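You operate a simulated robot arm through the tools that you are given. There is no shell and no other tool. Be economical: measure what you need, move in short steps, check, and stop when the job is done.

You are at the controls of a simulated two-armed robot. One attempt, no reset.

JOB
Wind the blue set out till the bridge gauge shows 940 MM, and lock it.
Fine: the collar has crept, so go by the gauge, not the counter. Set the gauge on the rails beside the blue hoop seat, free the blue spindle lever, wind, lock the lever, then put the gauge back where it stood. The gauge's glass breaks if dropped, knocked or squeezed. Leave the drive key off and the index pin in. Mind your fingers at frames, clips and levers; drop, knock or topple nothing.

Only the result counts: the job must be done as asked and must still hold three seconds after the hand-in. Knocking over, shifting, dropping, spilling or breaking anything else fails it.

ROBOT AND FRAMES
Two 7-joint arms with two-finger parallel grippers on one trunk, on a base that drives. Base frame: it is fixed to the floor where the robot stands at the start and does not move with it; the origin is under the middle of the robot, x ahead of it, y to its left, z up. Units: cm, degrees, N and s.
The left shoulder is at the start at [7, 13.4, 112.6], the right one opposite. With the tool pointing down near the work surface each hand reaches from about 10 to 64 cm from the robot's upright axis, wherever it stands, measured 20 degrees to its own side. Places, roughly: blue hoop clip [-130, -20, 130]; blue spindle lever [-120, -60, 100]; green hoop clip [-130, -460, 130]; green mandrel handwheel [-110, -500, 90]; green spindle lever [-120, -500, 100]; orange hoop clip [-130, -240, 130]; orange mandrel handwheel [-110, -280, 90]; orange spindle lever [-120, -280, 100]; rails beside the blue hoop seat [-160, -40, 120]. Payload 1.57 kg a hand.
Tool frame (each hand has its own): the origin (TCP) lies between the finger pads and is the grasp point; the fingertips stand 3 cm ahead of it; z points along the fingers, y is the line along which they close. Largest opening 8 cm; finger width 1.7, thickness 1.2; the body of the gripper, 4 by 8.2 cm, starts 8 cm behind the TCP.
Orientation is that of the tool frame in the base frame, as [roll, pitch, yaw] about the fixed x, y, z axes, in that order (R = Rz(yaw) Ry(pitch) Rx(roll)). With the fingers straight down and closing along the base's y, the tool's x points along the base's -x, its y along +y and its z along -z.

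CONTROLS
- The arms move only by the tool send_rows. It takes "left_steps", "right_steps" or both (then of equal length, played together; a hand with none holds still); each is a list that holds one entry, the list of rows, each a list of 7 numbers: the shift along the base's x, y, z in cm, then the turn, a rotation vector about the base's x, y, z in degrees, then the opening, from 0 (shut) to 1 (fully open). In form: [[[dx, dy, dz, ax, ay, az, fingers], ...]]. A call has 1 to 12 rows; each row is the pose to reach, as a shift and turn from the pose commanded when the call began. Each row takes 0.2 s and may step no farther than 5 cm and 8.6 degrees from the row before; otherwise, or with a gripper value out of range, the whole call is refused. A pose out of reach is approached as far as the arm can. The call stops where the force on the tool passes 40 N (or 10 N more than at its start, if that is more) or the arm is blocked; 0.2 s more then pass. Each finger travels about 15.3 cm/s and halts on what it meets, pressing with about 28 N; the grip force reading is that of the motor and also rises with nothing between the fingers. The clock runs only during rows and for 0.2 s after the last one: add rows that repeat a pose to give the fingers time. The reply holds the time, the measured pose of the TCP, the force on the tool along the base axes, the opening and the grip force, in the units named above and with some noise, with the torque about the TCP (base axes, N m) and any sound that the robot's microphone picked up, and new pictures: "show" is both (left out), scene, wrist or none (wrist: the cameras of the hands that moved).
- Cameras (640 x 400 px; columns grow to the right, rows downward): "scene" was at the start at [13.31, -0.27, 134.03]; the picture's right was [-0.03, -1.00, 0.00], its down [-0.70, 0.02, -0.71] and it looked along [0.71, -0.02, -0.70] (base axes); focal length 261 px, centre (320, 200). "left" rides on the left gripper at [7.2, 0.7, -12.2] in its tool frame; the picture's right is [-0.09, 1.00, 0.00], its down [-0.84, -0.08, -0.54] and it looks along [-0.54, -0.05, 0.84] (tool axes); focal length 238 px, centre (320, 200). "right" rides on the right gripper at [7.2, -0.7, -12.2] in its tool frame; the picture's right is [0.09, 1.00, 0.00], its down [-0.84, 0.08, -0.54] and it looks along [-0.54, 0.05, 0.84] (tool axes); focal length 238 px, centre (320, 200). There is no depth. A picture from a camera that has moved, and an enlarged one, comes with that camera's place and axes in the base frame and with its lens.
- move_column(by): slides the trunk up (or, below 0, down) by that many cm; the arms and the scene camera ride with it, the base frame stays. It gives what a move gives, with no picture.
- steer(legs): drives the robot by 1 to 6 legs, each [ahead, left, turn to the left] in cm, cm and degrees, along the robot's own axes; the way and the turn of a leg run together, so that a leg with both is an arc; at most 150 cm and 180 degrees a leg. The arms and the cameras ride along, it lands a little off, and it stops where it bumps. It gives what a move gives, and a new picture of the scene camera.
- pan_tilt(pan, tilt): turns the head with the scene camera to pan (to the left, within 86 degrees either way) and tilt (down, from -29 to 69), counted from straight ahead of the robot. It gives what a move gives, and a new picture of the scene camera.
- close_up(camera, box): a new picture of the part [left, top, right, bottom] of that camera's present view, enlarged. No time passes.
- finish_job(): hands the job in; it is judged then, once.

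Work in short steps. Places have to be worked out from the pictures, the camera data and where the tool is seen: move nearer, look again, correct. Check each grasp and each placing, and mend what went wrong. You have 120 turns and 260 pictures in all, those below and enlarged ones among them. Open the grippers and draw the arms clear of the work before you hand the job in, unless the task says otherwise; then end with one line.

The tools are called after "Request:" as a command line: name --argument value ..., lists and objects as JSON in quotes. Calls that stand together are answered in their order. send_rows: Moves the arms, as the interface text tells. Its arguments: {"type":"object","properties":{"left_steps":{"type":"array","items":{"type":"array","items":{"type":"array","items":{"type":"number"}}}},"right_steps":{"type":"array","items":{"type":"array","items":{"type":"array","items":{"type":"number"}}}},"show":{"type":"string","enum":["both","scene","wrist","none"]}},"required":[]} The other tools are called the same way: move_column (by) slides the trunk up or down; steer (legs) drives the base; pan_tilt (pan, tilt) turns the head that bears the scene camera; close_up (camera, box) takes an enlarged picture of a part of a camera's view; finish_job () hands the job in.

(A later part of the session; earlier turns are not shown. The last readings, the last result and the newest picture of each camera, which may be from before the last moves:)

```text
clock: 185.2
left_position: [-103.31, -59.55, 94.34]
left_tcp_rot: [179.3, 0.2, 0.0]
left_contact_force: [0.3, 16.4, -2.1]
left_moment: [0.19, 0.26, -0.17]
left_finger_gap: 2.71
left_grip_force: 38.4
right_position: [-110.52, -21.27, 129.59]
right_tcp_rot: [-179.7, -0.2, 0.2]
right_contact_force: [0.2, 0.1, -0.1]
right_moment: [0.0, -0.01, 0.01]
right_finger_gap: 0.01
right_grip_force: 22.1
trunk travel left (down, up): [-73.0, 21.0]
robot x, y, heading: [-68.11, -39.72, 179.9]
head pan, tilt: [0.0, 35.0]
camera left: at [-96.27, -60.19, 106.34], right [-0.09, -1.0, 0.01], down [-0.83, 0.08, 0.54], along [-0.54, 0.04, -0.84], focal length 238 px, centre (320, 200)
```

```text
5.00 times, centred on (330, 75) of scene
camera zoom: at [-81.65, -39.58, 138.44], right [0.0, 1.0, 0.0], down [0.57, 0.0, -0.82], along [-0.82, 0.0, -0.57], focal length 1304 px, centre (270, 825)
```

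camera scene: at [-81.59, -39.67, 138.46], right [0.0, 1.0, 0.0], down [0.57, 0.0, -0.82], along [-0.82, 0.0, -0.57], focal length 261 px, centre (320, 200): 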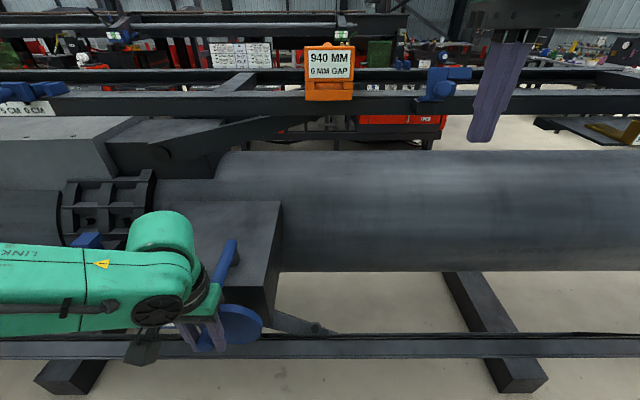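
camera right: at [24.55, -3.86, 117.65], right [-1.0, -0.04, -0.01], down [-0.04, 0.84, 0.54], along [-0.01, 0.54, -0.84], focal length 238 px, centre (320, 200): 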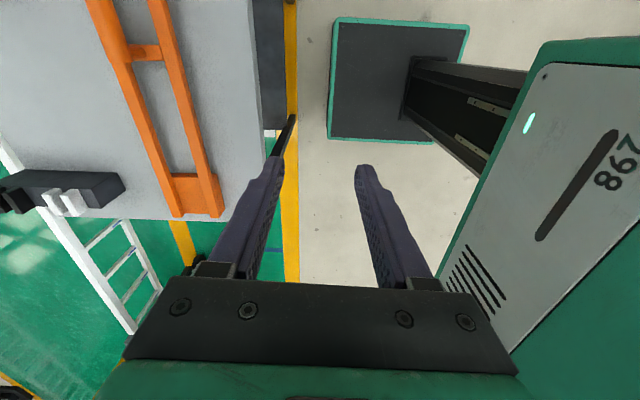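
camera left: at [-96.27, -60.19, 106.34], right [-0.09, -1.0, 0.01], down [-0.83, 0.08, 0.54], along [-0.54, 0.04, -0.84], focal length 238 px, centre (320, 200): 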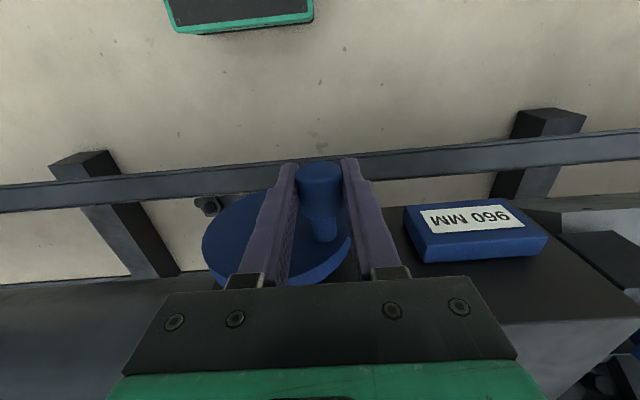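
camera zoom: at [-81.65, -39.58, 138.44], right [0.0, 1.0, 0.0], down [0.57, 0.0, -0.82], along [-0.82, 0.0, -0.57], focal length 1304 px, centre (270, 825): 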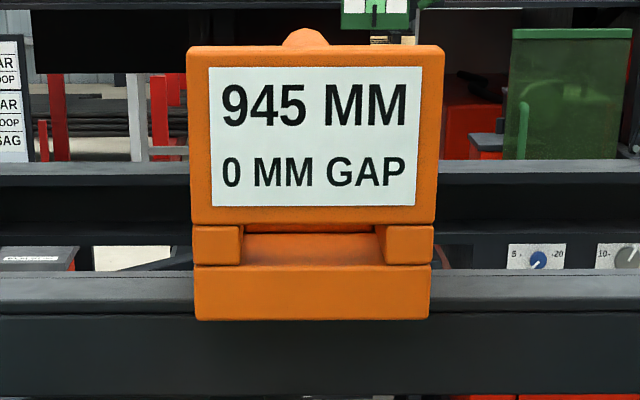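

Band edge found between φ≈130° and 148°; the 940 band is ≈33° wide, so its middle is near 118–120°. I go back there (y≈−58.3).

Request:
send_rows --left_steps '[[[0, 0.3, 0.4, 0, 0, 0, 0], [0, 0.7, 0.9, 0, 0, 0, 0], [0, 1.2, 1.3, 0, 0, 0, 0], [0, 1.5, 1.5, 0, 0, 0, 0], [0, 1.5, 1.5, 0, 0, 0, 0]]]' --show "wrist"

Request:
close_up --camera "scene" --box '[290, 35, 370, 115]'

```text
clock: 186.4
left_position: [-103.41, -58.8, 95.73]
left_tcp_rot: [179.6, 0.2, 0.2]
left_contact_force: [4.5, -14.8, 2.2]
left_moment: [-0.46, -0.72, 0.15]
left_finger_gap: 2.7
left_grip_force: 37.6
right_position: [-110.25, -22.24, 129.78]
right_tcp_rot: [-179.3, -0.2, 0.2]
right_contact_force: [1.2, -0.3, -0.3]
right_moment: [-0.01, -0.03, -0.01]
right_finger_gap: 0.0
right_grip_force: 21.5
trunk travel left (down, up): [-73.0, 21.0]
robot x, y, heading: [-67.98, -40.39, 179.8]
head pan, tilt: [0.0, 35.0]
camera left: at [-96.24, -59.47, 107.77], right [-0.09, -1.0, 0.01], down [-0.83, 0.08, 0.55], along [-0.54, 0.04, -0.84], focal length 238 px, centre (320, 200)
```

left: 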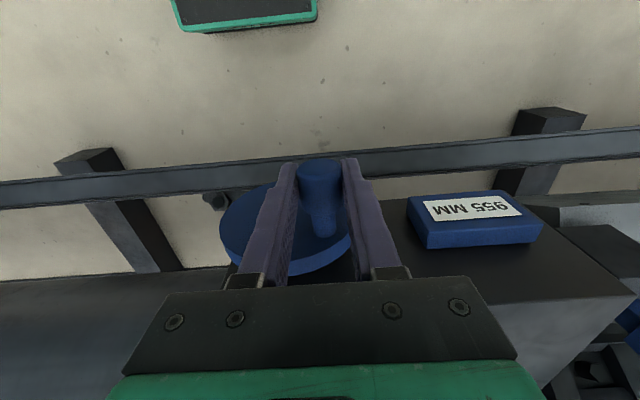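

```text
5.00 times, centred on (330, 75) of scene
camera zoom: at [-81.5, -40.57, 138.49], right [0.0, 1.0, 0.0], down [0.57, 0.0, -0.82], along [-0.82, 0.0, -0.57], focal length 1304 px, centre (270, 825)
```

zoom: 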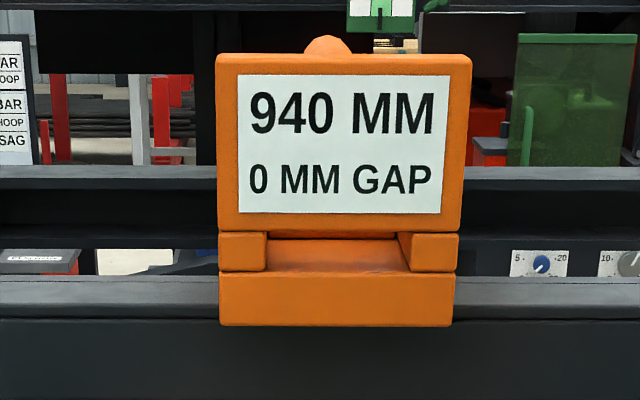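

Still 940, now at φ≈127°. I bring it ~7° more, then unload the hand and open.

Request:
send_rows --left_steps '[[[0, 0.35, 0.15, 0, 0, 0, 0], [0, 0.6, 0.25, 0, 0, 0, 0], [0, 0.6, 0.25, 0, 0, 0, 0]]]' --show "none"

Request:
send_rows --left_steps '[[[0, -0.2, 0, 0, 0, 0, 0], [0, -0.4, 0, 0, 0, 0, 0], [0, -0.4, 0, 0, 0, 0, 0]]]' --show "none"

```text
clock: 187.2
left_position: [-103.47, -58.59, 96.06]
left_tcp_rot: [179.7, 0.4, 0.2]
left_contact_force: [-0.5, -32.8, 17.6]
left_moment: [-0.79, -0.03, 0.52]
left_finger_gap: 2.72
left_grip_force: 37.7
right_position: [-110.3, -22.65, 129.99]
right_tcp_rot: [-179.1, -0.2, 0.1]
right_contact_force: [-0.2, 0.3, 0.0]
right_moment: [0.01, -0.01, -0.01]
right_finger_gap: 0.0
right_grip_force: 21.5
trunk travel left (down, up): [-73.0, 21.0]
robot x, y, heading: [-68.03, -39.92, 180.0]
head pan, tilt: [0.0, 35.0]
```

```text
clock: 188.1
left_position: [-103.34, -58.59, 96.0]
left_tcp_rot: [179.8, 0.4, 0.0]
left_contact_force: [-2.0, -21.9, 18.9]
left_moment: [-0.46, 0.23, 0.11]
left_finger_gap: 2.71
left_grip_force: 37.8
right_position: [-110.17, -22.31, 129.9]
right_tcp_rot: [-179.2, -0.2, 0.2]
right_contact_force: [0.0, -0.9, 0.3]
right_moment: [-0.02, 0.02, 0.0]
right_finger_gap: 0.0
right_grip_force: 21.5
trunk travel left (down, up): [-73.0, 21.0]
robot x, y, heading: [-67.9, -39.97, 180.0]
head pan, tilt: [0.0, 35.0]
```

Request:
send_rows --left_steps '[[[0, -0.3, 0.1, 0, 0, 0, 0], [0, -0.5, 0.2, 0, 0, 0, 0], [0, -0.5, 0.2, 0, 0, 0, 0]]]' --show "none"

Request:
close_up --camera "scene" --box '[290, 35, 370, 115]'

```text
clock: 188.8
left_position: [-103.36, -58.59, 96.1]
left_tcp_rot: [179.8, 0.0, 0.0]
left_contact_force: [2.2, 4.7, -16.6]
left_moment: [-0.1, 0.76, -0.21]
left_finger_gap: 2.73
left_grip_force: 37.9
right_position: [-110.5, -21.81, 129.64]
right_tcp_rot: [-179.5, -0.2, 0.2]
right_contact_force: [-1.1, -0.1, -0.1]
right_moment: [0.03, -0.01, 0.0]
right_finger_gap: 0.01
right_grip_force: 21.5
trunk travel left (down, up): [-73.0, 21.0]
robot x, y, heading: [-67.73, -40.08, 180.0]
head pan, tilt: [0.0, 35.0]
```

```text
5.00 times, centred on (330, 75) of scene
camera zoom: at [-81.74, -40.07, 138.41], right [0.0, 1.0, 0.0], down [0.57, 0.0, -0.82], along [-0.82, 0.0, -0.57], focal length 1304 px, centre (270, 825)
```

zoom: 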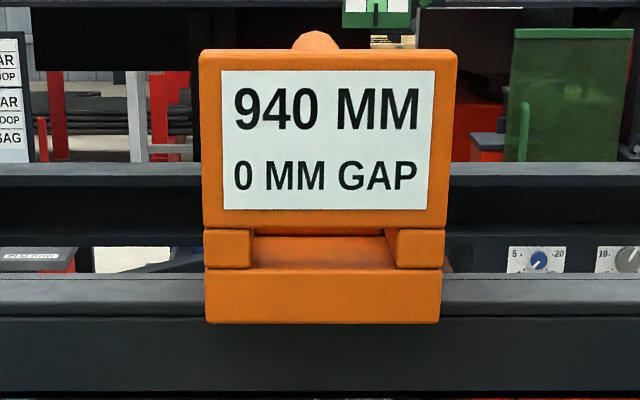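

Unloaded, 940 holds. I open and lift straight up.

Request:
send_rows --left_steps '[[[0, 0, 0, 0, 0, 0, 0.4], [0, 0, 0, 0, 0, 0, 0.6], [0, 0, 2, 0, 0, 0, 0.65], [0, 0, 5, 0, 0, 0, 0.65], [0, 0, 9, 0, 0, 0, 0.65], [0, 0, 13, 0, 0, 0, 0.65], [0, 0, 17, 0, 0, 0, 0.65], [0, 0, 17, 0, 0, 0, 0.65]]]'

Request:
close_up --camera "scene" --box '[160, 35, 370, 350]'

```text
clock: 190.7
left_position: [-103.66, -58.64, 113.37]
left_tcp_rot: [179.7, 0.3, 0.0]
left_contact_force: [0.4, -0.7, -0.1]
left_moment: [0.0, -0.04, 0.02]
left_finger_gap: 5.19
left_grip_force: 0.0
right_position: [-110.52, -21.9, 129.74]
right_tcp_rot: [-179.6, -0.2, 0.2]
right_contact_force: [-0.8, 0.1, -0.2]
right_moment: [-0.01, 0.0, 0.01]
right_finger_gap: 0.01
right_grip_force: 20.7
trunk travel left (down, up): [-73.0, 21.0]
robot x, y, heading: [-68.02, -40.1, 179.9]
head pan, tilt: [0.0, 35.0]
camera scene: at [-81.68, -40.13, 138.45], right [0.0, 1.0, 0.0], down [0.57, 0.0, -0.82], along [-0.82, 0.0, -0.57], focal length 261 px, centre (320, 200)
camera left: at [-96.53, -59.31, 125.4], right [-0.09, -1.0, 0.01], down [-0.83, 0.08, 0.55], along [-0.54, 0.04, -0.84], focal length 238 px, centre (320, 200)
```

scene: 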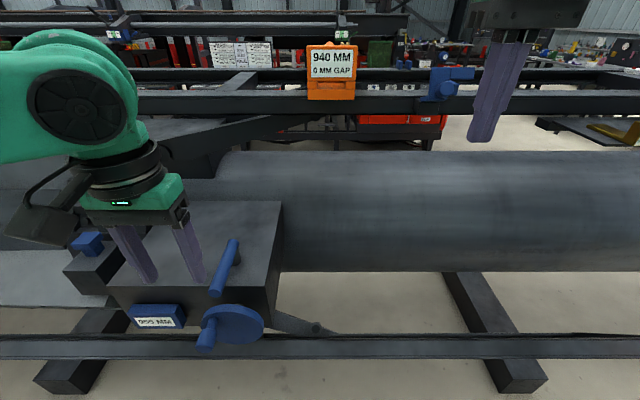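
left: 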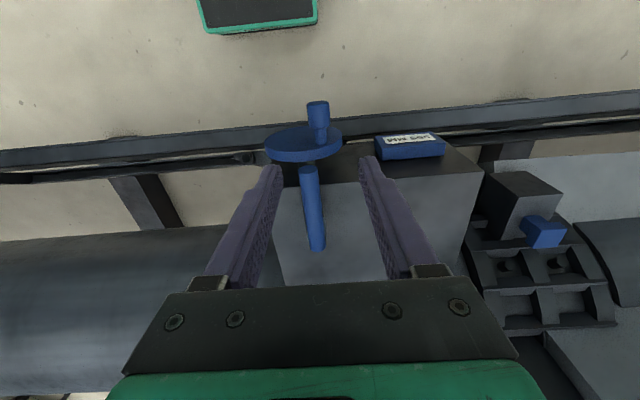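

```text
1.27 times, centred on (265, 192) of scene
camera zoom: at [-81.68, -40.13, 138.45], right [0.0, 1.0, 0.0], down [0.57, 0.0, -0.82], along [-0.82, 0.0, -0.57], focal length 331 px, centre (390, 210)
```

zoom: 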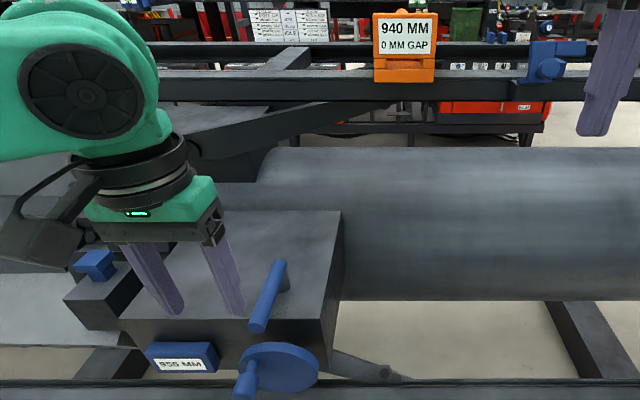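

Lever end at ≈[−107.4,−57.3]. I close the fingers and set them down on its +y side.

Request:
send_rows --left_steps '[[[-2, 2, 0, 0, 0, 0, 0], [-4, 4, 0, 0, 0, 0, 0], [-5.6, 5.4, 0, 0, 0, 0, 0], [-5.6, 5.4, -4, 0, 0, 0, 0], [-5.6, 5.4, -8, 0, 0, 0, 0], [-5.6, 5.4, -10.3, 0, 0, 0, 0], [-5.6, 5.4, -10.3, 0, 0, 0, 0]]]' --show "wrist"

```text
clock: 192.2
left_position: [-108.98, -53.22, 102.97]
left_tcp_rot: [179.6, 0.3, 0.0]
left_contact_force: [0.6, -0.3, -0.1]
left_moment: [-0.03, 0.01, 0.01]
left_finger_gap: 0.0
left_grip_force: 21.5
right_position: [-110.4, -21.85, 129.72]
right_tcp_rot: [-179.6, -0.3, 0.3]
right_contact_force: [0.0, 0.6, -0.1]
right_moment: [-0.03, 0.0, 0.0]
right_finger_gap: 0.01
right_grip_force: 21.2
trunk travel left (down, up): [-73.0, 21.0]
robot x, y, heading: [-67.79, -40.08, 180.0]
head pan, tilt: [0.0, 35.0]
camera left: at [-101.82, -53.9, 115.0], right [-0.09, -1.0, 0.01], down [-0.83, 0.08, 0.55], along [-0.54, 0.04, -0.84], focal length 238 px, centre (320, 200)
```

left: 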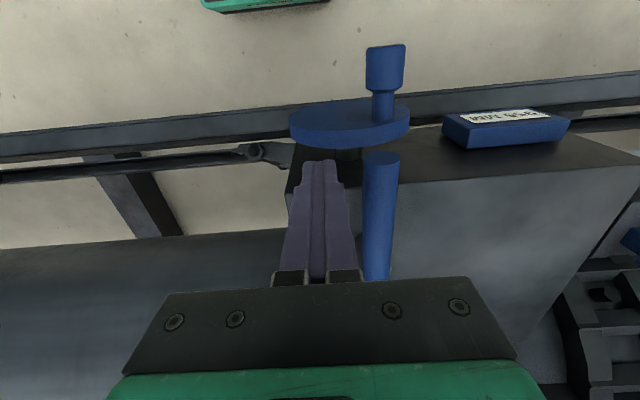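

I sweep the lever back along its arc to near the lock position.

Request:
send_rows --left_steps '[[[-0.4, -1.7, 0, 0, 0, 0, 0], [-0.2, -3.9, 0, 0, 0, 0, 0], [-0.5, -6.2, 0, 0, 0, 0, 0], [-1, -7.6, 0, 0, 0, 0, 0], [-1.8, -8.8, 0, 0, 0, 0, 0], [-2.8, -10, 0, 0, 0, 0, 0], [-3.9, -10.9, 0, 0, 0, 0, 0], [-5.2, -11.6, 0, 0, 0, 0, 0], [-6.1, -12, 0, 0, 0, 0, 0]]]'

```text
clock: 194.2
left_position: [-115.3, -65.36, 103.07]
left_tcp_rot: [179.6, 0.2, 0.1]
left_contact_force: [-0.1, -0.9, 0.4]
left_moment: [0.02, 0.01, -0.01]
left_finger_gap: 0.01
left_grip_force: 21.1
right_position: [-110.42, -21.77, 129.62]
right_tcp_rot: [-179.5, -0.3, 0.3]
right_contact_force: [0.6, -0.1, -1.2]
right_moment: [0.01, 0.01, 0.01]
right_finger_gap: 0.0
right_grip_force: 22.1
trunk travel left (down, up): [-73.0, 21.0]
robot x, y, heading: [-68.15, -39.97, 179.9]
head pan, tilt: [0.0, 35.0]
camera scene: at [-81.69, -40.11, 138.45], right [0.0, 1.0, 0.0], down [0.57, 0.0, -0.82], along [-0.82, 0.0, -0.57], focal length 261 px, centre (320, 200)
camera left: at [-108.09, -65.95, 115.03], right [-0.09, -1.0, 0.01], down [-0.83, 0.08, 0.54], along [-0.54, 0.04, -0.84], focal length 238 px, centre (320, 200)
```

scene: 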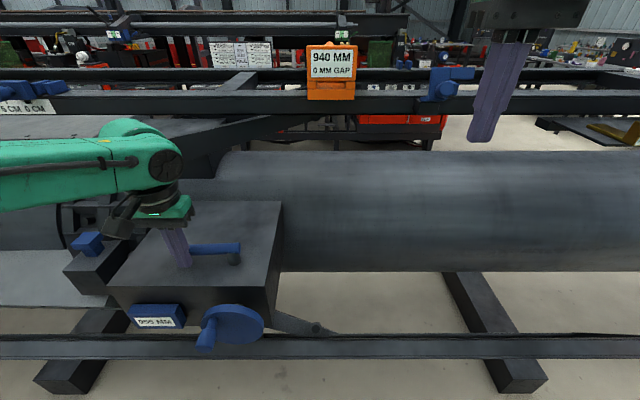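
left: 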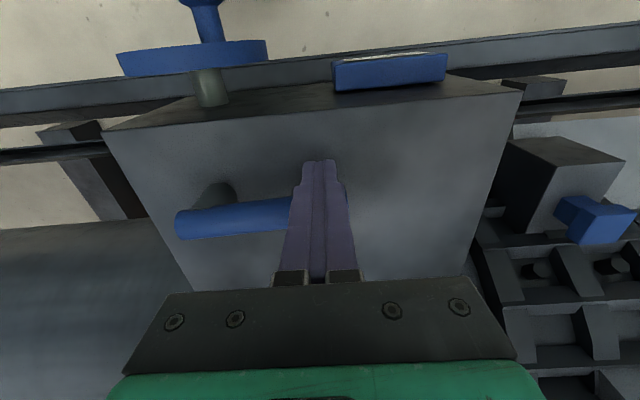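

Now I push on gently in −x until the stop.

Request:
send_rows --left_steps '[[[-0.4, 0, 0, 0, 0, 0, 0], [-0.8, 0, 0, 0, 0, 0, 0], [-1.2, 0, 0, 0, 0, 0, 0], [-1.6, 0, 0, 0, 0, 0, 0], [-2, 0, 0, 0, 0, 0, 0]]]' --show "wrist"

```text
clock: 195.4
left_position: [-115.69, -65.33, 102.92]
left_tcp_rot: [179.5, -1.0, 0.0]
left_contact_force: [23.6, -2.5, 7.9]
left_moment: [0.01, -0.12, -0.02]
left_finger_gap: 0.02
left_grip_force: 21.4
right_position: [-109.68, -21.77, 129.87]
right_tcp_rot: [-179.5, 0.2, 0.2]
right_contact_force: [-0.4, 0.1, 0.6]
right_moment: [0.02, -0.04, -0.01]
right_finger_gap: 0.01
right_grip_force: 20.6
trunk travel left (down, up): [-73.0, 21.0]
robot x, y, heading: [-67.64, -40.32, 180.0]
head pan, tilt: [0.0, 35.0]
stopped in row 5 (left hand): the force on the tool passed its limit (the readings are from after the stop); the commanded pose is now the measured one
camera left: at [-108.86, -65.91, 115.08], right [-0.09, -1.0, 0.01], down [-0.84, 0.08, 0.53], along [-0.53, 0.04, -0.85], focal length 238 px, centre (320, 200)
```

left: 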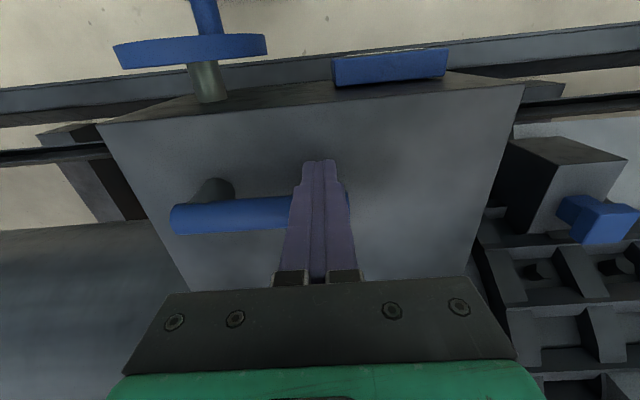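

Stop reached (40 N at θ≈0): locked. I back off, raise, and verify lever and gauge.

Request:
send_rows --left_steps '[[[1, 0, 0, 0, 0, 0, 0], [1.8, 0, 0, 0, 0, 0, 0], [1.8, 0, 4, 0, 0, 0, 0], [1.8, 0, 8, 0, 0, 0, 0], [2, 0, 12, 0, 0, 0, 0.3], [2, 0, 16, 0, 0, 0, 0.45], [2, 0, 18, 0, 0, 0, 0.45]]]' --show "scene"

Request:
close_up --camera "scene" --box '[100, 200, 260, 300]'

Request:
close_up --camera "scene" --box '[290, 35, 370, 115]'

```text
clock: 197.0
left_position: [-114.67, -65.39, 120.86]
left_tcp_rot: [179.7, -0.7, 0.1]
left_contact_force: [0.4, -0.1, 0.0]
left_moment: [-0.04, 0.0, 0.01]
left_finger_gap: 3.6
left_grip_force: 0.0
right_position: [-110.49, -21.7, 129.61]
right_tcp_rot: [-179.5, -0.2, 0.3]
right_contact_force: [-1.0, -0.1, -0.3]
right_moment: [-0.01, -0.05, 0.0]
right_finger_gap: 0.01
right_grip_force: 21.2
trunk travel left (down, up): [-73.0, 21.0]
robot x, y, heading: [-67.59, -40.21, 180.0]
head pan, tilt: [0.0, 35.0]
camera scene: at [-81.64, -40.08, 138.45], right [0.0, 1.0, 0.0], down [0.57, 0.0, -0.82], along [-0.82, 0.0, -0.57], focal length 261 px, centre (320, 200)
```

scene: 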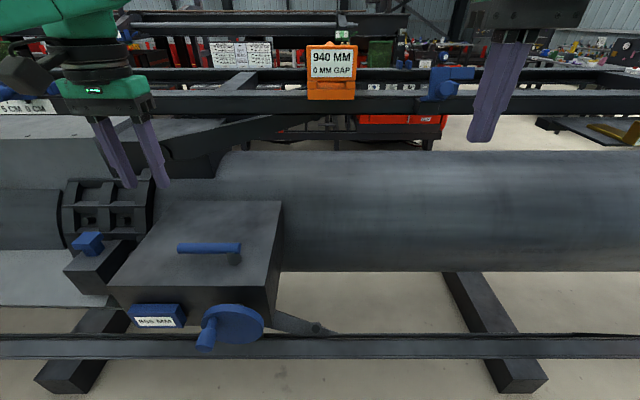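

```text
4.00 times, centred on (180, 250) of scene
camera zoom: at [-81.64, -40.08, 138.45], right [0.0, 1.0, 0.0], down [0.57, 0.0, -0.82], along [-0.82, 0.0, -0.57], focal length 1043 px, centre (880, 0)
```

zoom: 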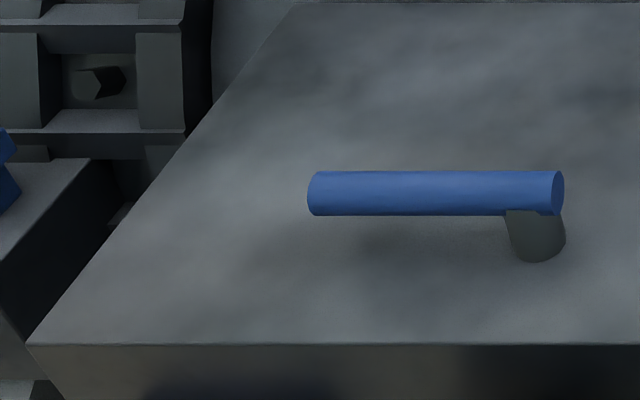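

```text
5.00 times, centred on (330, 75) of scene
camera zoom: at [-81.64, -40.08, 138.45], right [0.0, 1.0, 0.0], down [0.57, 0.0, -0.82], along [-0.82, 0.0, -0.57], focal length 1304 px, centre (270, 825)
```

zoom: 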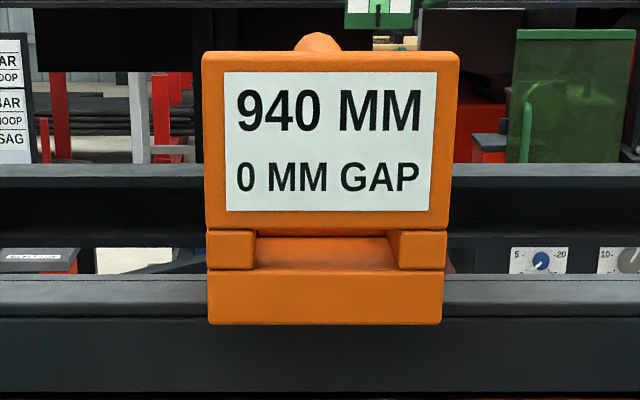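

All confirmed: locked, 940. Now I fetch the gauge: trunk up, hand re-centred, and drive back to the gauge-pick pose.

Request:
move_column --by 20

Request:
send_rows --left_steps '[[[0.5, 2, 0.3, 0, 0.3, 0, 0.45], [1, 4, 0.6, 0, 0.6, 0, 0.45], [1.6, 6, 1, 0.3, 0.7, 0, 0.45], [1.8, 9, 1.3, 0.3, 0.7, 0, 0.45], [1.8, 9, 1.3, 0.3, 0.7, 0, 0.45]]]' --show "none"

Request:
steer --legs '[[0, -19, 0], [14, 0, 0]]'

Request:
close_up --camera "left" --box '[0, 0, 640, 400]'

```text
clock: 199.2
left_position: [-114.48, -65.38, 140.7]
left_tcp_rot: [179.6, -0.6, 0.2]
left_contact_force: [-0.4, -0.5, -0.6]
left_moment: [0.03, -0.02, -0.01]
left_finger_gap: 3.61
left_grip_force: 0.1
right_position: [-110.36, -21.91, 149.68]
right_tcp_rot: [-179.5, -0.2, 0.2]
right_contact_force: [0.6, -0.4, -0.2]
right_moment: [-0.01, 0.01, 0.02]
right_finger_gap: 0.0
right_grip_force: 21.7
trunk travel left (down, up): [-93.0, 1.0]
robot x, y, heading: [-67.82, -40.24, 179.9]
head pan, tilt: [0.0, 35.0]
```

```text
clock: 200.4
left_position: [-112.79, -56.49, 142.01]
left_tcp_rot: [179.8, 0.0, 0.0]
left_contact_force: [0.2, -0.1, 0.2]
left_moment: [-0.02, 0.0, -0.02]
left_finger_gap: 3.6
left_grip_force: 0.1
right_position: [-110.4, -21.85, 149.63]
right_tcp_rot: [-179.5, -0.1, 0.3]
right_contact_force: [-0.7, 0.1, -0.3]
right_moment: [0.01, -0.01, 0.0]
right_finger_gap: 0.0
right_grip_force: 20.8
trunk travel left (down, up): [-93.0, 1.0]
robot x, y, heading: [-68.01, -39.65, 179.9]
head pan, tilt: [0.0, 35.0]
```

```text
clock: 202.8
left_position: [-126.3, -37.02, 142.29]
left_tcp_rot: [179.8, 0.3, 0.0]
left_contact_force: [-0.1, 0.2, 1.0]
left_moment: [-0.04, 0.01, 0.0]
left_finger_gap: 3.58
left_grip_force: 0.1
right_position: [-123.7, -2.31, 149.72]
right_tcp_rot: [-179.5, 0.1, 0.2]
right_contact_force: [0.0, 0.2, -0.1]
right_moment: [-0.02, 0.03, 0.03]
right_finger_gap: 0.03
right_grip_force: 21.1
trunk travel left (down, up): [-93.0, 1.0]
robot x, y, heading: [-81.74, -20.65, 179.6]
head pan, tilt: [0.0, 35.0]
camera scene: at [-94.91, -20.73, 158.52], right [0.0, 1.0, 0.0], down [0.57, 0.0, -0.82], along [-0.82, 0.0, -0.57], focal length 261 px, centre (320, 200)
```

scene: 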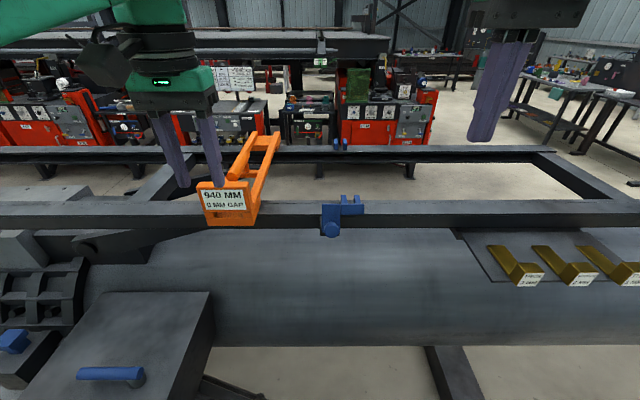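

```text
1.00 times, centred on (320, 200) of left
camera zoom: at [-119.14, -37.66, 154.25], right [-0.09, -1.0, 0.0], down [-0.83, 0.08, 0.55], along [-0.54, 0.05, -0.84], focal length 238 px, centre (320, 200)
```

zoom: 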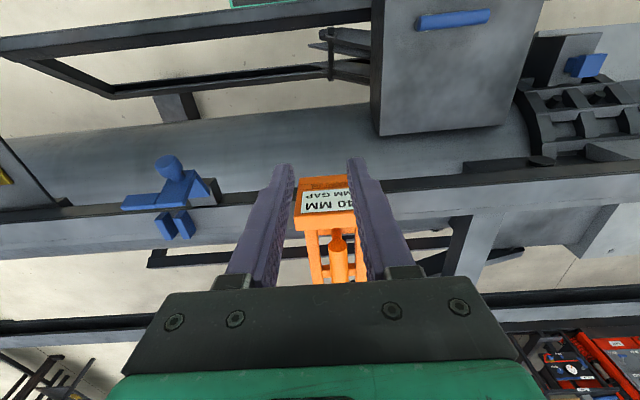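

Request:
steer --legs '[[14.8, 0.8, 0]]'

Request:
close_up --camera "left" --box '[0, 0, 640, 400]'

```text
clock: 204.2
left_position: [-141.28, -37.49, 142.19]
left_tcp_rot: [179.9, 0.2, -0.2]
left_contact_force: [0.4, 0.4, 0.3]
left_moment: [-0.06, 0.05, -0.01]
left_finger_gap: 3.61
left_grip_force: 0.1
right_position: [-138.5, -3.11, 149.87]
right_tcp_rot: [-179.5, 0.2, 0.0]
right_contact_force: [0.4, 0.4, 0.3]
right_moment: [-0.05, 0.06, 0.01]
right_finger_gap: 0.01
right_grip_force: 20.9
trunk travel left (down, up): [-93.0, 1.0]
robot x, y, heading: [-96.72, -21.74, 179.7]
head pan, tilt: [0.0, 35.0]
camera scene: at [-109.78, -21.47, 158.52], right [0.01, 1.0, 0.0], down [0.57, 0.0, -0.82], along [-0.82, 0.01, -0.57], focal length 261 px, centre (320, 200)
```

scene: 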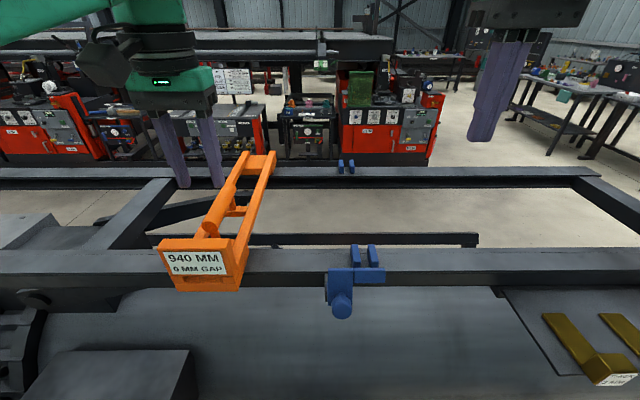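

```text
1.00 times, centred on (320, 200) of left
camera zoom: at [-134.03, -38.35, 154.28], right [-0.1, -1.0, 0.0], down [-0.83, 0.08, 0.55], along [-0.54, 0.05, -0.84], focal length 238 px, centre (320, 200)
```

zoom: 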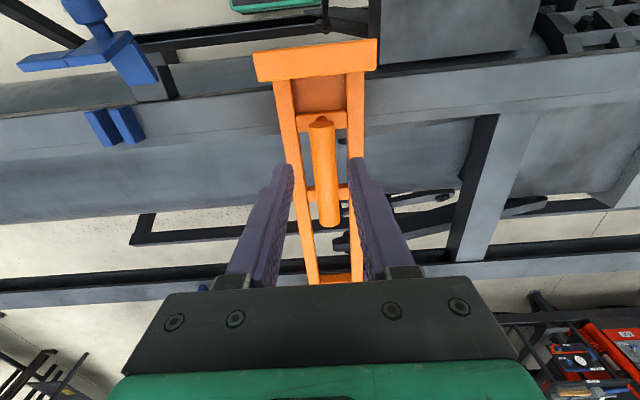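

Handle axis measured at y≈−37.87; I extend and lower to just over it.

Request:
send_rows --left_steps '[[[-0.5, -0.2, -1.5, 0, 0, 0, 0.45], [-1.8, -0.35, -2.7, 0, 0, 0, 0.45], [-3.5, -0.35, -3.7, 0, 0, 0, 0.45], [-5, -0.35, -4.6, 0, 0, 0, 0.45], [-5.7, -0.35, -5, 0, 0, 0, 0.45], [-5.7, -0.35, -5, 0, 0, 0, 0.45]]]' --show "wrist"

```text
clock: 205.6
left_position: [-146.9, -38.21, 136.99]
left_tcp_rot: [-180.0, 0.2, -0.2]
left_contact_force: [0.7, 0.6, -0.3]
left_moment: [-0.02, 0.0, 0.03]
left_finger_gap: 3.61
left_grip_force: 0.1
left hand out of reach, approached as far as the arm can: row 5, 6
right_position: [-138.83, -3.04, 149.81]
right_tcp_rot: [-179.4, -0.2, 0.0]
right_contact_force: [0.6, -0.5, 0.0]
right_moment: [-0.01, 0.0, 0.0]
right_finger_gap: 0.01
right_grip_force: 21.5
trunk travel left (down, up): [-93.0, 1.0]
robot x, y, heading: [-96.88, -21.61, 179.7]
head pan, tilt: [0.0, 35.0]
camera left: at [-139.7, -39.0, 149.08], right [-0.1, -1.0, 0.0], down [-0.83, 0.08, 0.54], along [-0.54, 0.05, -0.84], focal length 238 px, centre (320, 200)
```

left: 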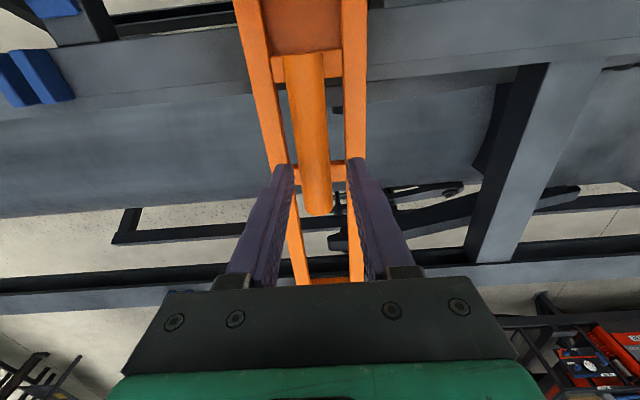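

Request:
send_rows --left_steps '[[[0, 0.35, -0.5, 0, 0, 0, 0.45], [0, 0.35, -1.5, 0, 0, 0, 0.45], [0, 0.35, -2.5, 0, 0, 0, 0.45], [0, 0.35, -3.6, 0, 0, 0, 0.45], [0, 0.35, -3.8, 0, 0, 0, 0.45], [0, 0.35, -3.8, 0, 0, 0, 0.45]]]' --show "wrist"

```text
clock: 207.0
left_position: [-147.01, -37.77, 133.2]
left_tcp_rot: [-179.9, 0.1, -0.2]
left_contact_force: [0.1, 0.0, -0.7]
left_moment: [0.04, 0.03, 0.01]
left_finger_gap: 3.6
left_grip_force: 0.1
right_position: [-138.97, -3.07, 149.74]
right_tcp_rot: [-179.4, 0.0, 0.1]
right_contact_force: [-0.1, 0.0, -0.3]
right_moment: [0.02, -0.01, 0.0]
right_finger_gap: 0.0
right_grip_force: 21.5
trunk travel left (down, up): [-93.0, 1.0]
robot x, y, heading: [-96.98, -21.6, 179.6]
head pan, tilt: [0.0, 35.0]
camera left: at [-139.91, -38.57, 145.19], right [-0.1, -1.0, 0.0], down [-0.84, 0.08, 0.54], along [-0.54, 0.05, -0.84], focal length 238 px, centre (320, 200)
```

left: 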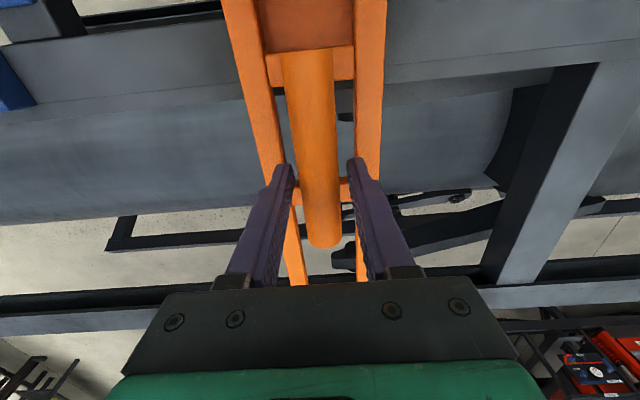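

Same pose as at release. I close and lift a little.

Request:
send_rows --left_steps '[[[0, 0, 0, 0, 0, 0, 0.36], [0, 0, 0, 0, 0, 0, 0.3], [0, 0, 0, 0, 0, 0, 0.15], [0, 0, 0, 0, 0, 0, 0], [0, 0, 0, 0, 0, 0, 0], [0, 0, 0.5, 0, 0, 0, 0], [0, 0, 1.2, 0, 0, 0, 0], [0, 0, 1.8, 0, 0, 0, 0], [0, 0, 1.8, 0, 0, 0, 0]]]' --show "both"

```text
clock: 209.0
left_position: [-147.12, -37.93, 134.85]
left_tcp_rot: [-180.0, -0.1, -0.2]
left_contact_force: [-0.3, 0.0, -5.1]
left_moment: [-0.01, -0.22, -0.03]
left_finger_gap: 2.34
left_grip_force: 28.1
right_position: [-139.25, -3.09, 149.7]
right_tcp_rot: [-179.5, -0.2, 0.0]
right_contact_force: [-0.7, -0.1, 0.0]
right_moment: [-0.01, -0.01, 0.02]
right_finger_gap: 0.0
right_grip_force: 21.6
trunk travel left (down, up): [-93.0, 1.0]
robot x, y, heading: [-96.74, -21.31, 179.8]
head pan, tilt: [0.0, 35.0]
camera scene: at [-110.62, -21.56, 158.44], right [0.01, 1.0, 0.0], down [0.57, 0.0, -0.82], along [-0.82, 0.01, -0.57], focal length 261 px, centre (320, 200)
camera left: at [-140.09, -38.61, 146.93], right [-0.1, -1.0, 0.0], down [-0.84, 0.08, 0.54], along [-0.54, 0.05, -0.84], focal length 238 px, centre (320, 200)
```

scene: 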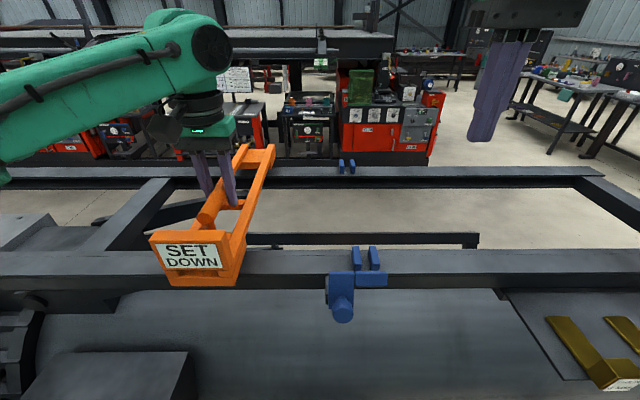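
left: 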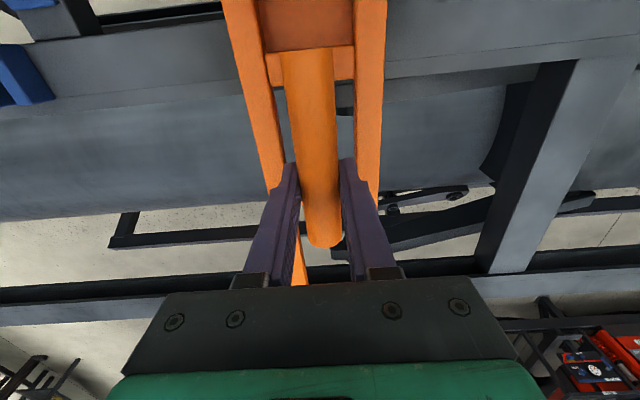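

It's lifted level (SET DOWN). I raise it further and back away from the machine.

Request:
send_rows --left_steps '[[[0, 0, 1.5, 0, 0, 0, 0], [0.5, 0, 3, 0, 0, 0, 0], [2, 0, 4.5, 0, 0, 0, 0], [4, 0, 6, 0, 0, 0, 0], [5.5, 0, 7, 0, 0, 0, 0], [5.5, 0, 7, 0, 0, 0, 0]]]' --show "none"

Request:
steer --legs '[[-67, 0, 0], [0, 0, 90], [0, 0, 90]]'

Request:
pan_tilt --pan 0 --tilt 50

```text
clock: 210.4
left_position: [-141.69, -37.97, 141.79]
left_tcp_rot: [179.9, -0.1, -0.3]
left_contact_force: [-0.8, -1.0, -5.3]
left_moment: [0.01, -0.25, -0.02]
left_finger_gap: 2.33
left_grip_force: 28.3
right_position: [-139.4, -3.13, 149.56]
right_tcp_rot: [-179.5, -0.3, 0.0]
right_contact_force: [-0.4, -0.8, 0.2]
right_moment: [0.02, -0.01, -0.01]
right_finger_gap: 0.0
right_grip_force: 21.4
trunk travel left (down, up): [-93.0, 1.0]
robot x, y, heading: [-97.19, -21.52, 179.5]
head pan, tilt: [0.0, 35.0]
```

```text
clock: 221.8
left_position: [15.18, -6.73, 141.91]
left_tcp_rot: [179.9, 0.0, 178.8]
left_contact_force: [0.3, 0.8, -5.7]
left_moment: [-0.02, 0.23, 0.0]
left_finger_gap: 2.36
left_grip_force: 27.7
right_position: [12.36, -41.41, 149.67]
right_tcp_rot: [-179.6, -0.2, 178.9]
right_contact_force: [0.1, -0.5, 0.8]
right_moment: [0.01, 0.0, 0.0]
right_finger_gap: 0.01
right_grip_force: 21.4
trunk travel left (down, up): [-93.0, 1.0]
robot x, y, heading: [-30.08, -22.43, -1.2]
head pan, tilt: [0.0, 35.0]
camera scene: at [-15.78, -22.71, 158.45], right [-0.02, -1.0, 0.0], down [-0.57, 0.01, -0.82], along [0.82, -0.02, -0.57], focal length 261 px, centre (320, 200)
```

scene: 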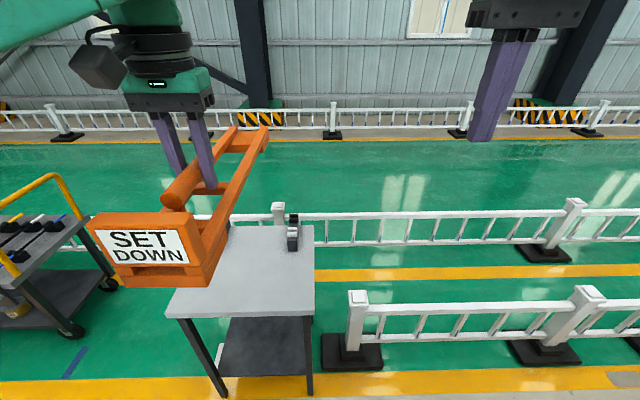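

```text
clock: 222.5
left_position: [15.27, -6.57, 141.83]
left_tcp_rot: [179.9, 0.0, 178.7]
left_contact_force: [0.6, -0.9, -5.2]
left_moment: [0.01, 0.21, 0.0]
left_finger_gap: 2.33
left_grip_force: 28.3
right_position: [12.21, -41.41, 149.74]
right_tcp_rot: [-179.5, -0.2, 179.0]
right_contact_force: [-0.6, 0.3, 0.1]
right_moment: [-0.02, 0.03, -0.01]
right_finger_gap: 0.0
right_grip_force: 21.3
trunk travel left (down, up): [-93.0, 1.0]
robot x, y, heading: [-29.91, -22.39, -1.5]
head pan, tilt: [0.0, 50.0]
camera scene: at [-16.89, -22.63, 156.28], right [-0.02, -1.0, 0.0], down [-0.77, 0.02, -0.64], along [0.64, -0.02, -0.77], focal length 261 px, centre (320, 200)
```

scene: 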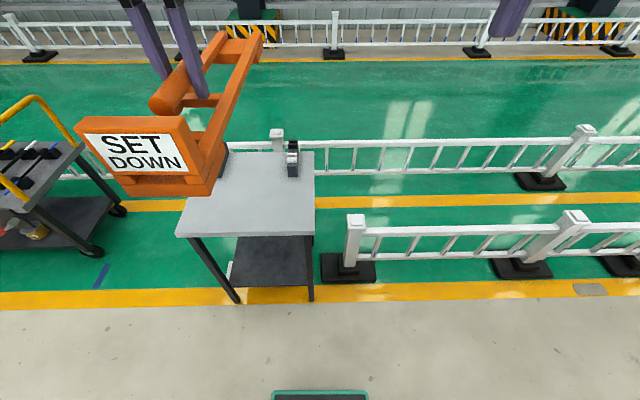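

I lower the trunk, straighten the heading, and lower the hand; then rotate it 90° back.

Request:
move_column --by -21

Request:
steer --legs '[[0, 1.5, 1.3]]'

Request:
send_rows --left_steps '[[[0, 0, -1, 0, 0, 0, 0], [0.5, 0, -3, 0, 0, 0, 0], [1, 0, -5, 0, 0, 0, 0], [1.5, 0, -7.5, 0, 0, 0, 0], [2, 0, -10, 0, 0, 0, 0], [2.5, 0, -12, 0, 0, 0, 0], [2.5, 0, -13, 0, 0, 0, 0], [2.5, 0, -13, 0, 0, 0, 0]]]' --show "none"

Request:
send_rows --left_steps '[[[0, 0, 0, 0, 0, 4, 0], [0, 0, 0, 0, 0, 11, 0], [0, 0, 0, 0, 0, 19, 0], [0, 0, 0, 0, 0, 27, 0], [0, 0, 0, 0, 0, 35, 0], [0, 0, 0, 0, 0, 43, 0], [0, 0, 0, 0, 0, 51, 0], [0, 0, 0, 0, 0, 59, 0], [0, 0, 0, 0, 0, 67, 0], [0, 0, 0, 0, 0, 75, 0], [0, 0, 0, 0, 0, 83, 0], [0, 0, 0, 0, 0, 90, 0]]]' --show "both"

```text
clock: 224.8
left_position: [15.3, -6.54, 120.83]
left_tcp_rot: [-180.0, 0.0, 178.8]
left_contact_force: [1.0, -0.2, -5.6]
left_moment: [0.0, 0.23, -0.03]
left_finger_gap: 2.36
left_grip_force: 28.2
right_position: [12.19, -41.46, 128.6]
right_tcp_rot: [-179.5, -0.2, 179.1]
right_contact_force: [0.1, 0.0, -0.5]
right_moment: [0.0, 0.0, 0.0]
right_finger_gap: 0.01
right_grip_force: 21.6
trunk travel left (down, up): [-72.0, 22.0]
robot x, y, heading: [-29.72, -22.27, -1.3]
head pan, tilt: [0.0, 50.0]
```

```text
clock: 225.5
left_position: [14.87, -4.6, 120.98]
left_tcp_rot: [179.7, -0.1, -180.0]
left_contact_force: [0.5, -0.4, -4.6]
left_moment: [0.04, 0.25, 0.02]
left_finger_gap: 2.32
left_grip_force: 27.6
right_position: [12.81, -39.54, 128.57]
right_tcp_rot: [-179.7, -0.2, -179.8]
right_contact_force: [-0.4, -1.5, 0.3]
right_moment: [0.02, 0.01, 0.04]
right_finger_gap: 0.0
right_grip_force: 21.4
trunk travel left (down, up): [-72.0, 22.0]
robot x, y, heading: [-29.68, -21.1, 0.1]
head pan, tilt: [0.0, 50.0]
camera scene: at [-16.89, -21.38, 135.27], right [0.0, -1.0, 0.0], down [-0.77, 0.0, -0.64], along [0.64, 0.0, -0.77], focal length 261 px, centre (320, 200)
```

scene: 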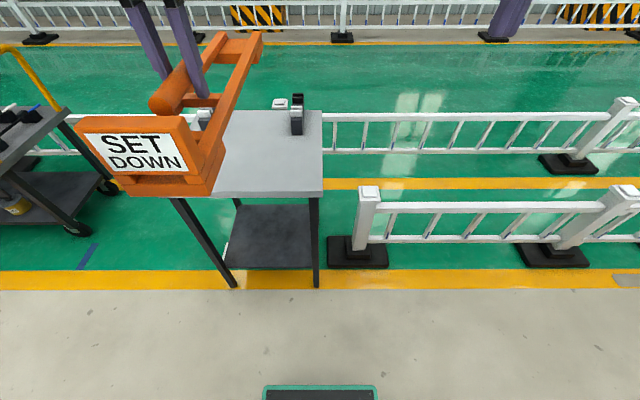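

```text
clock: 227.3
left_position: [17.2, -4.11, 107.87]
left_tcp_rot: [179.9, 0.0, -180.0]
left_contact_force: [-0.7, -0.1, -5.8]
left_moment: [-0.02, 0.26, -0.02]
left_finger_gap: 2.36
left_grip_force: 27.7
right_position: [12.68, -38.92, 128.61]
right_tcp_rot: [-179.5, -0.2, -179.7]
right_contact_force: [-0.2, -0.3, -0.2]
right_moment: [-0.03, -0.04, 0.0]
right_finger_gap: 0.0
right_grip_force: 21.4
trunk travel left (down, up): [-72.0, 22.0]
robot x, y, heading: [-29.77, -20.25, -0.4]
head pan, tilt: [0.0, 50.0]
```

```text
clock: 229.9
left_position: [17.4, -4.14, 107.78]
left_tcp_rot: [180.0, -0.1, -89.9]
left_contact_force: [0.1, 0.1, -5.6]
left_moment: [-0.23, -0.01, -0.01]
left_finger_gap: 2.37
left_grip_force: 28.0
right_position: [12.72, -39.1, 128.59]
right_tcp_rot: [-179.4, -0.2, -179.7]
right_contact_force: [0.4, 0.1, -0.1]
right_moment: [0.01, -0.04, 0.02]
right_finger_gap: 0.02
right_grip_force: 21.3
trunk travel left (down, up): [-72.0, 22.0]
robot x, y, heading: [-29.73, -21.15, 0.1]
head pan, tilt: [0.0, 50.0]
camera scene: at [-16.89, -20.84, 135.27], right [0.0, -1.0, 0.0], down [-0.77, 0.0, -0.64], along [0.64, 0.0, -0.77], focal length 261 px, centre (320, 200)
camera left: at [16.66, -11.44, 119.93], right [-1.0, 0.09, 0.0], down [0.08, 0.84, 0.54], along [0.05, 0.54, -0.84], focal length 238 px, centre (320, 200)
```

scene: 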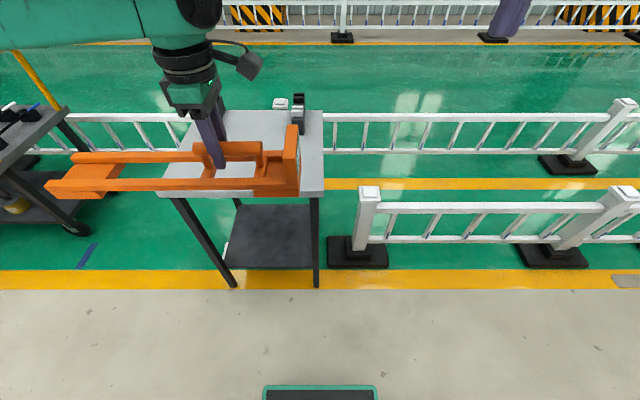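
left: 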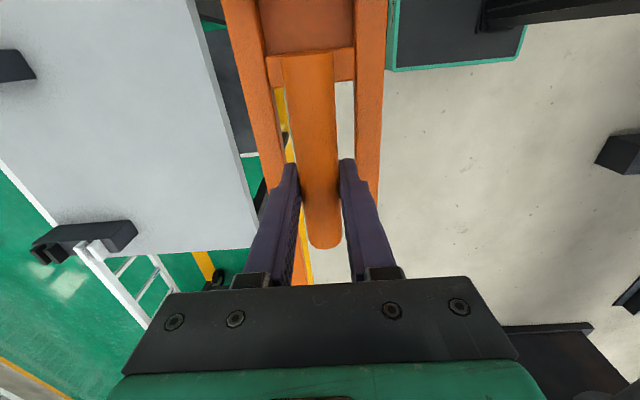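

Request:
steer --legs '[[30.5, -1.1, 0]]'

Request:
send_rows --left_steps '[[[0, 0, -1, 0, 0, 0, 0], [0, 0, -2, 0, 0, 0, 0], [0, 0, -2, 0, 0, 0, 0]]]' --show "none"

```text
clock: 232.0
left_position: [47.46, -5.08, 107.94]
left_tcp_rot: [179.9, 0.0, -89.9]
left_contact_force: [-0.2, -1.0, -5.9]
left_moment: [-0.26, 0.0, -0.01]
left_finger_gap: 2.35
left_grip_force: 28.3
right_position: [42.76, -39.95, 128.69]
right_tcp_rot: [-179.4, -0.1, -179.6]
right_contact_force: [-0.8, -0.5, -0.5]
right_moment: [-0.02, 0.0, 0.01]
right_finger_gap: 0.02
right_grip_force: 21.0
trunk travel left (down, up): [-72.0, 22.0]
robot x, y, heading: [0.35, -21.46, 0.2]
head pan, tilt: [0.0, 50.0]
camera scene: at [13.17, -21.91, 135.3], right [0.0, -1.0, 0.0], down [-0.77, 0.0, -0.64], along [0.64, 0.0, -0.77], focal length 261 px, centre (320, 200)
```

scene: 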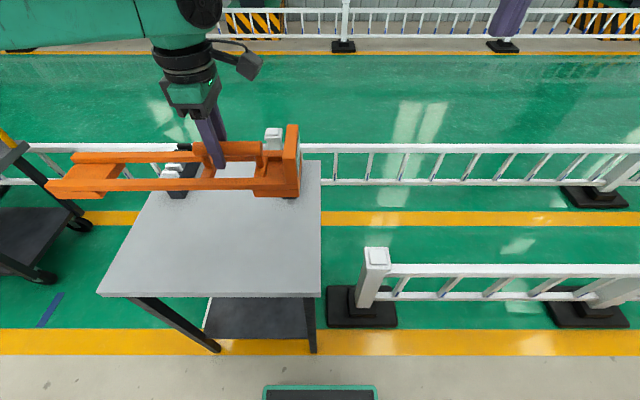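

```text
clock: 232.8
left_position: [47.63, -5.13, 105.98]
left_tcp_rot: [179.8, 0.0, -89.9]
left_contact_force: [-0.8, 0.3, -4.9]
left_moment: [-0.22, -0.02, -0.01]
left_finger_gap: 2.35
left_grip_force: 28.4
right_position: [43.07, -40.04, 128.63]
right_tcp_rot: [-179.5, -0.2, -179.5]
right_contact_force: [-0.5, -0.2, -0.2]
right_moment: [-0.02, 0.0, 0.01]
right_finger_gap: 0.03
right_grip_force: 21.3
trunk travel left (down, up): [-72.0, 22.0]
robot x, y, heading: [0.24, -21.87, -0.0]
head pan, tilt: [0.0, 50.0]
```

Nearly on the original spot; I correct a few mm and lower to ~2 cm above the table.

Request:
send_rows --left_steps '[[[0.1, 0, -1, 0, 0, 0.2, 0], [0.3, -0.14, -3, 0, 0, 0.4, 0], [0.3, -0.14, -5.5, 0, 0, 0.4, 0], [0.3, -0.14, -8, 0, 0, 0.4, 0], [0.3, -0.14, -10.5, 0, 0, 0.4, 0], [0.3, -0.14, -13, 0, 0, 0.4, 0], [0.3, -0.14, -15, 0, 0, 0.4, 0], [0.3, -0.14, -16.5, 0, 0, 0.4, 0], [0.3, -0.14, -17.3, 0, 0, 0.4, 0], [0.3, -0.14, -17.3, 0, 0, 0.4, 0]]]'

Request:
close_up --camera "scene" --box '[110, 160, 350, 310]'

```text
clock: 235.0
left_position: [47.93, -5.3, 88.57]
left_tcp_rot: [179.9, 0.0, -89.5]
left_contact_force: [0.2, 1.0, -4.6]
left_moment: [-0.21, 0.01, -0.01]
left_finger_gap: 2.38
left_grip_force: 27.8
right_position: [42.98, -40.04, 128.71]
right_tcp_rot: [-179.5, -0.2, -179.6]
right_contact_force: [0.1, -0.3, 0.2]
right_moment: [0.01, -0.01, 0.04]
right_finger_gap: 0.01
right_grip_force: 21.3
trunk travel left (down, up): [-72.0, 22.0]
robot x, y, heading: [0.53, -21.71, 0.1]
head pan, tilt: [0.0, 50.0]
camera scene: at [13.36, -21.92, 135.27], right [0.0, -1.0, 0.0], down [-0.77, 0.0, -0.64], along [0.64, 0.0, -0.77], focal length 261 px, centre (320, 200)
camera left: at [47.2, -12.63, 100.68], right [-1.0, 0.08, 0.0], down [0.07, 0.84, 0.54], along [0.04, 0.54, -0.84], focal length 238 px, centre (320, 200)
```

scene: 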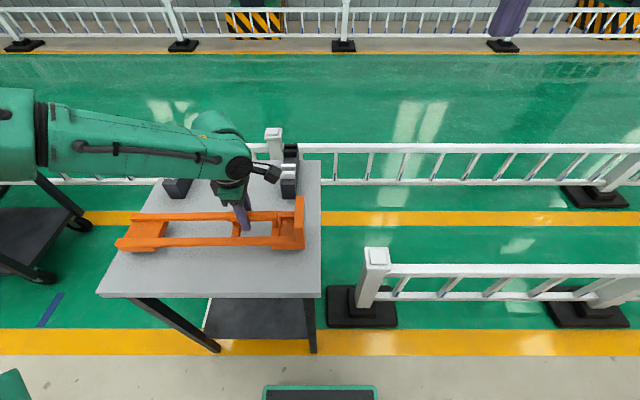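
left: 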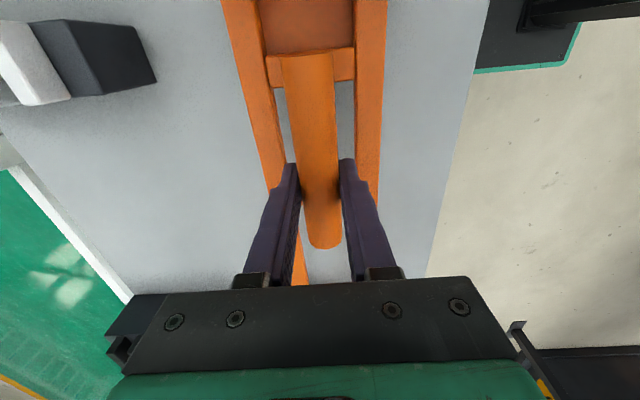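

```text
2.67 times, centred on (230, 235) of scene
camera zoom: at [13.36, -21.92, 135.27], right [0.0, -1.0, 0.0], down [-0.77, 0.0, -0.64], along [0.64, 0.0, -0.77], focal length 695 px, centre (560, 107)
```

zoom: 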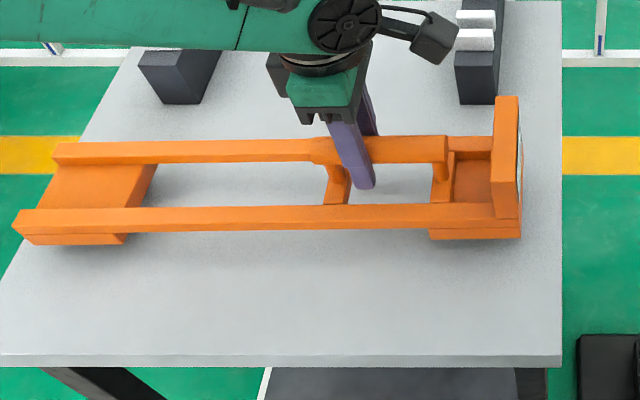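

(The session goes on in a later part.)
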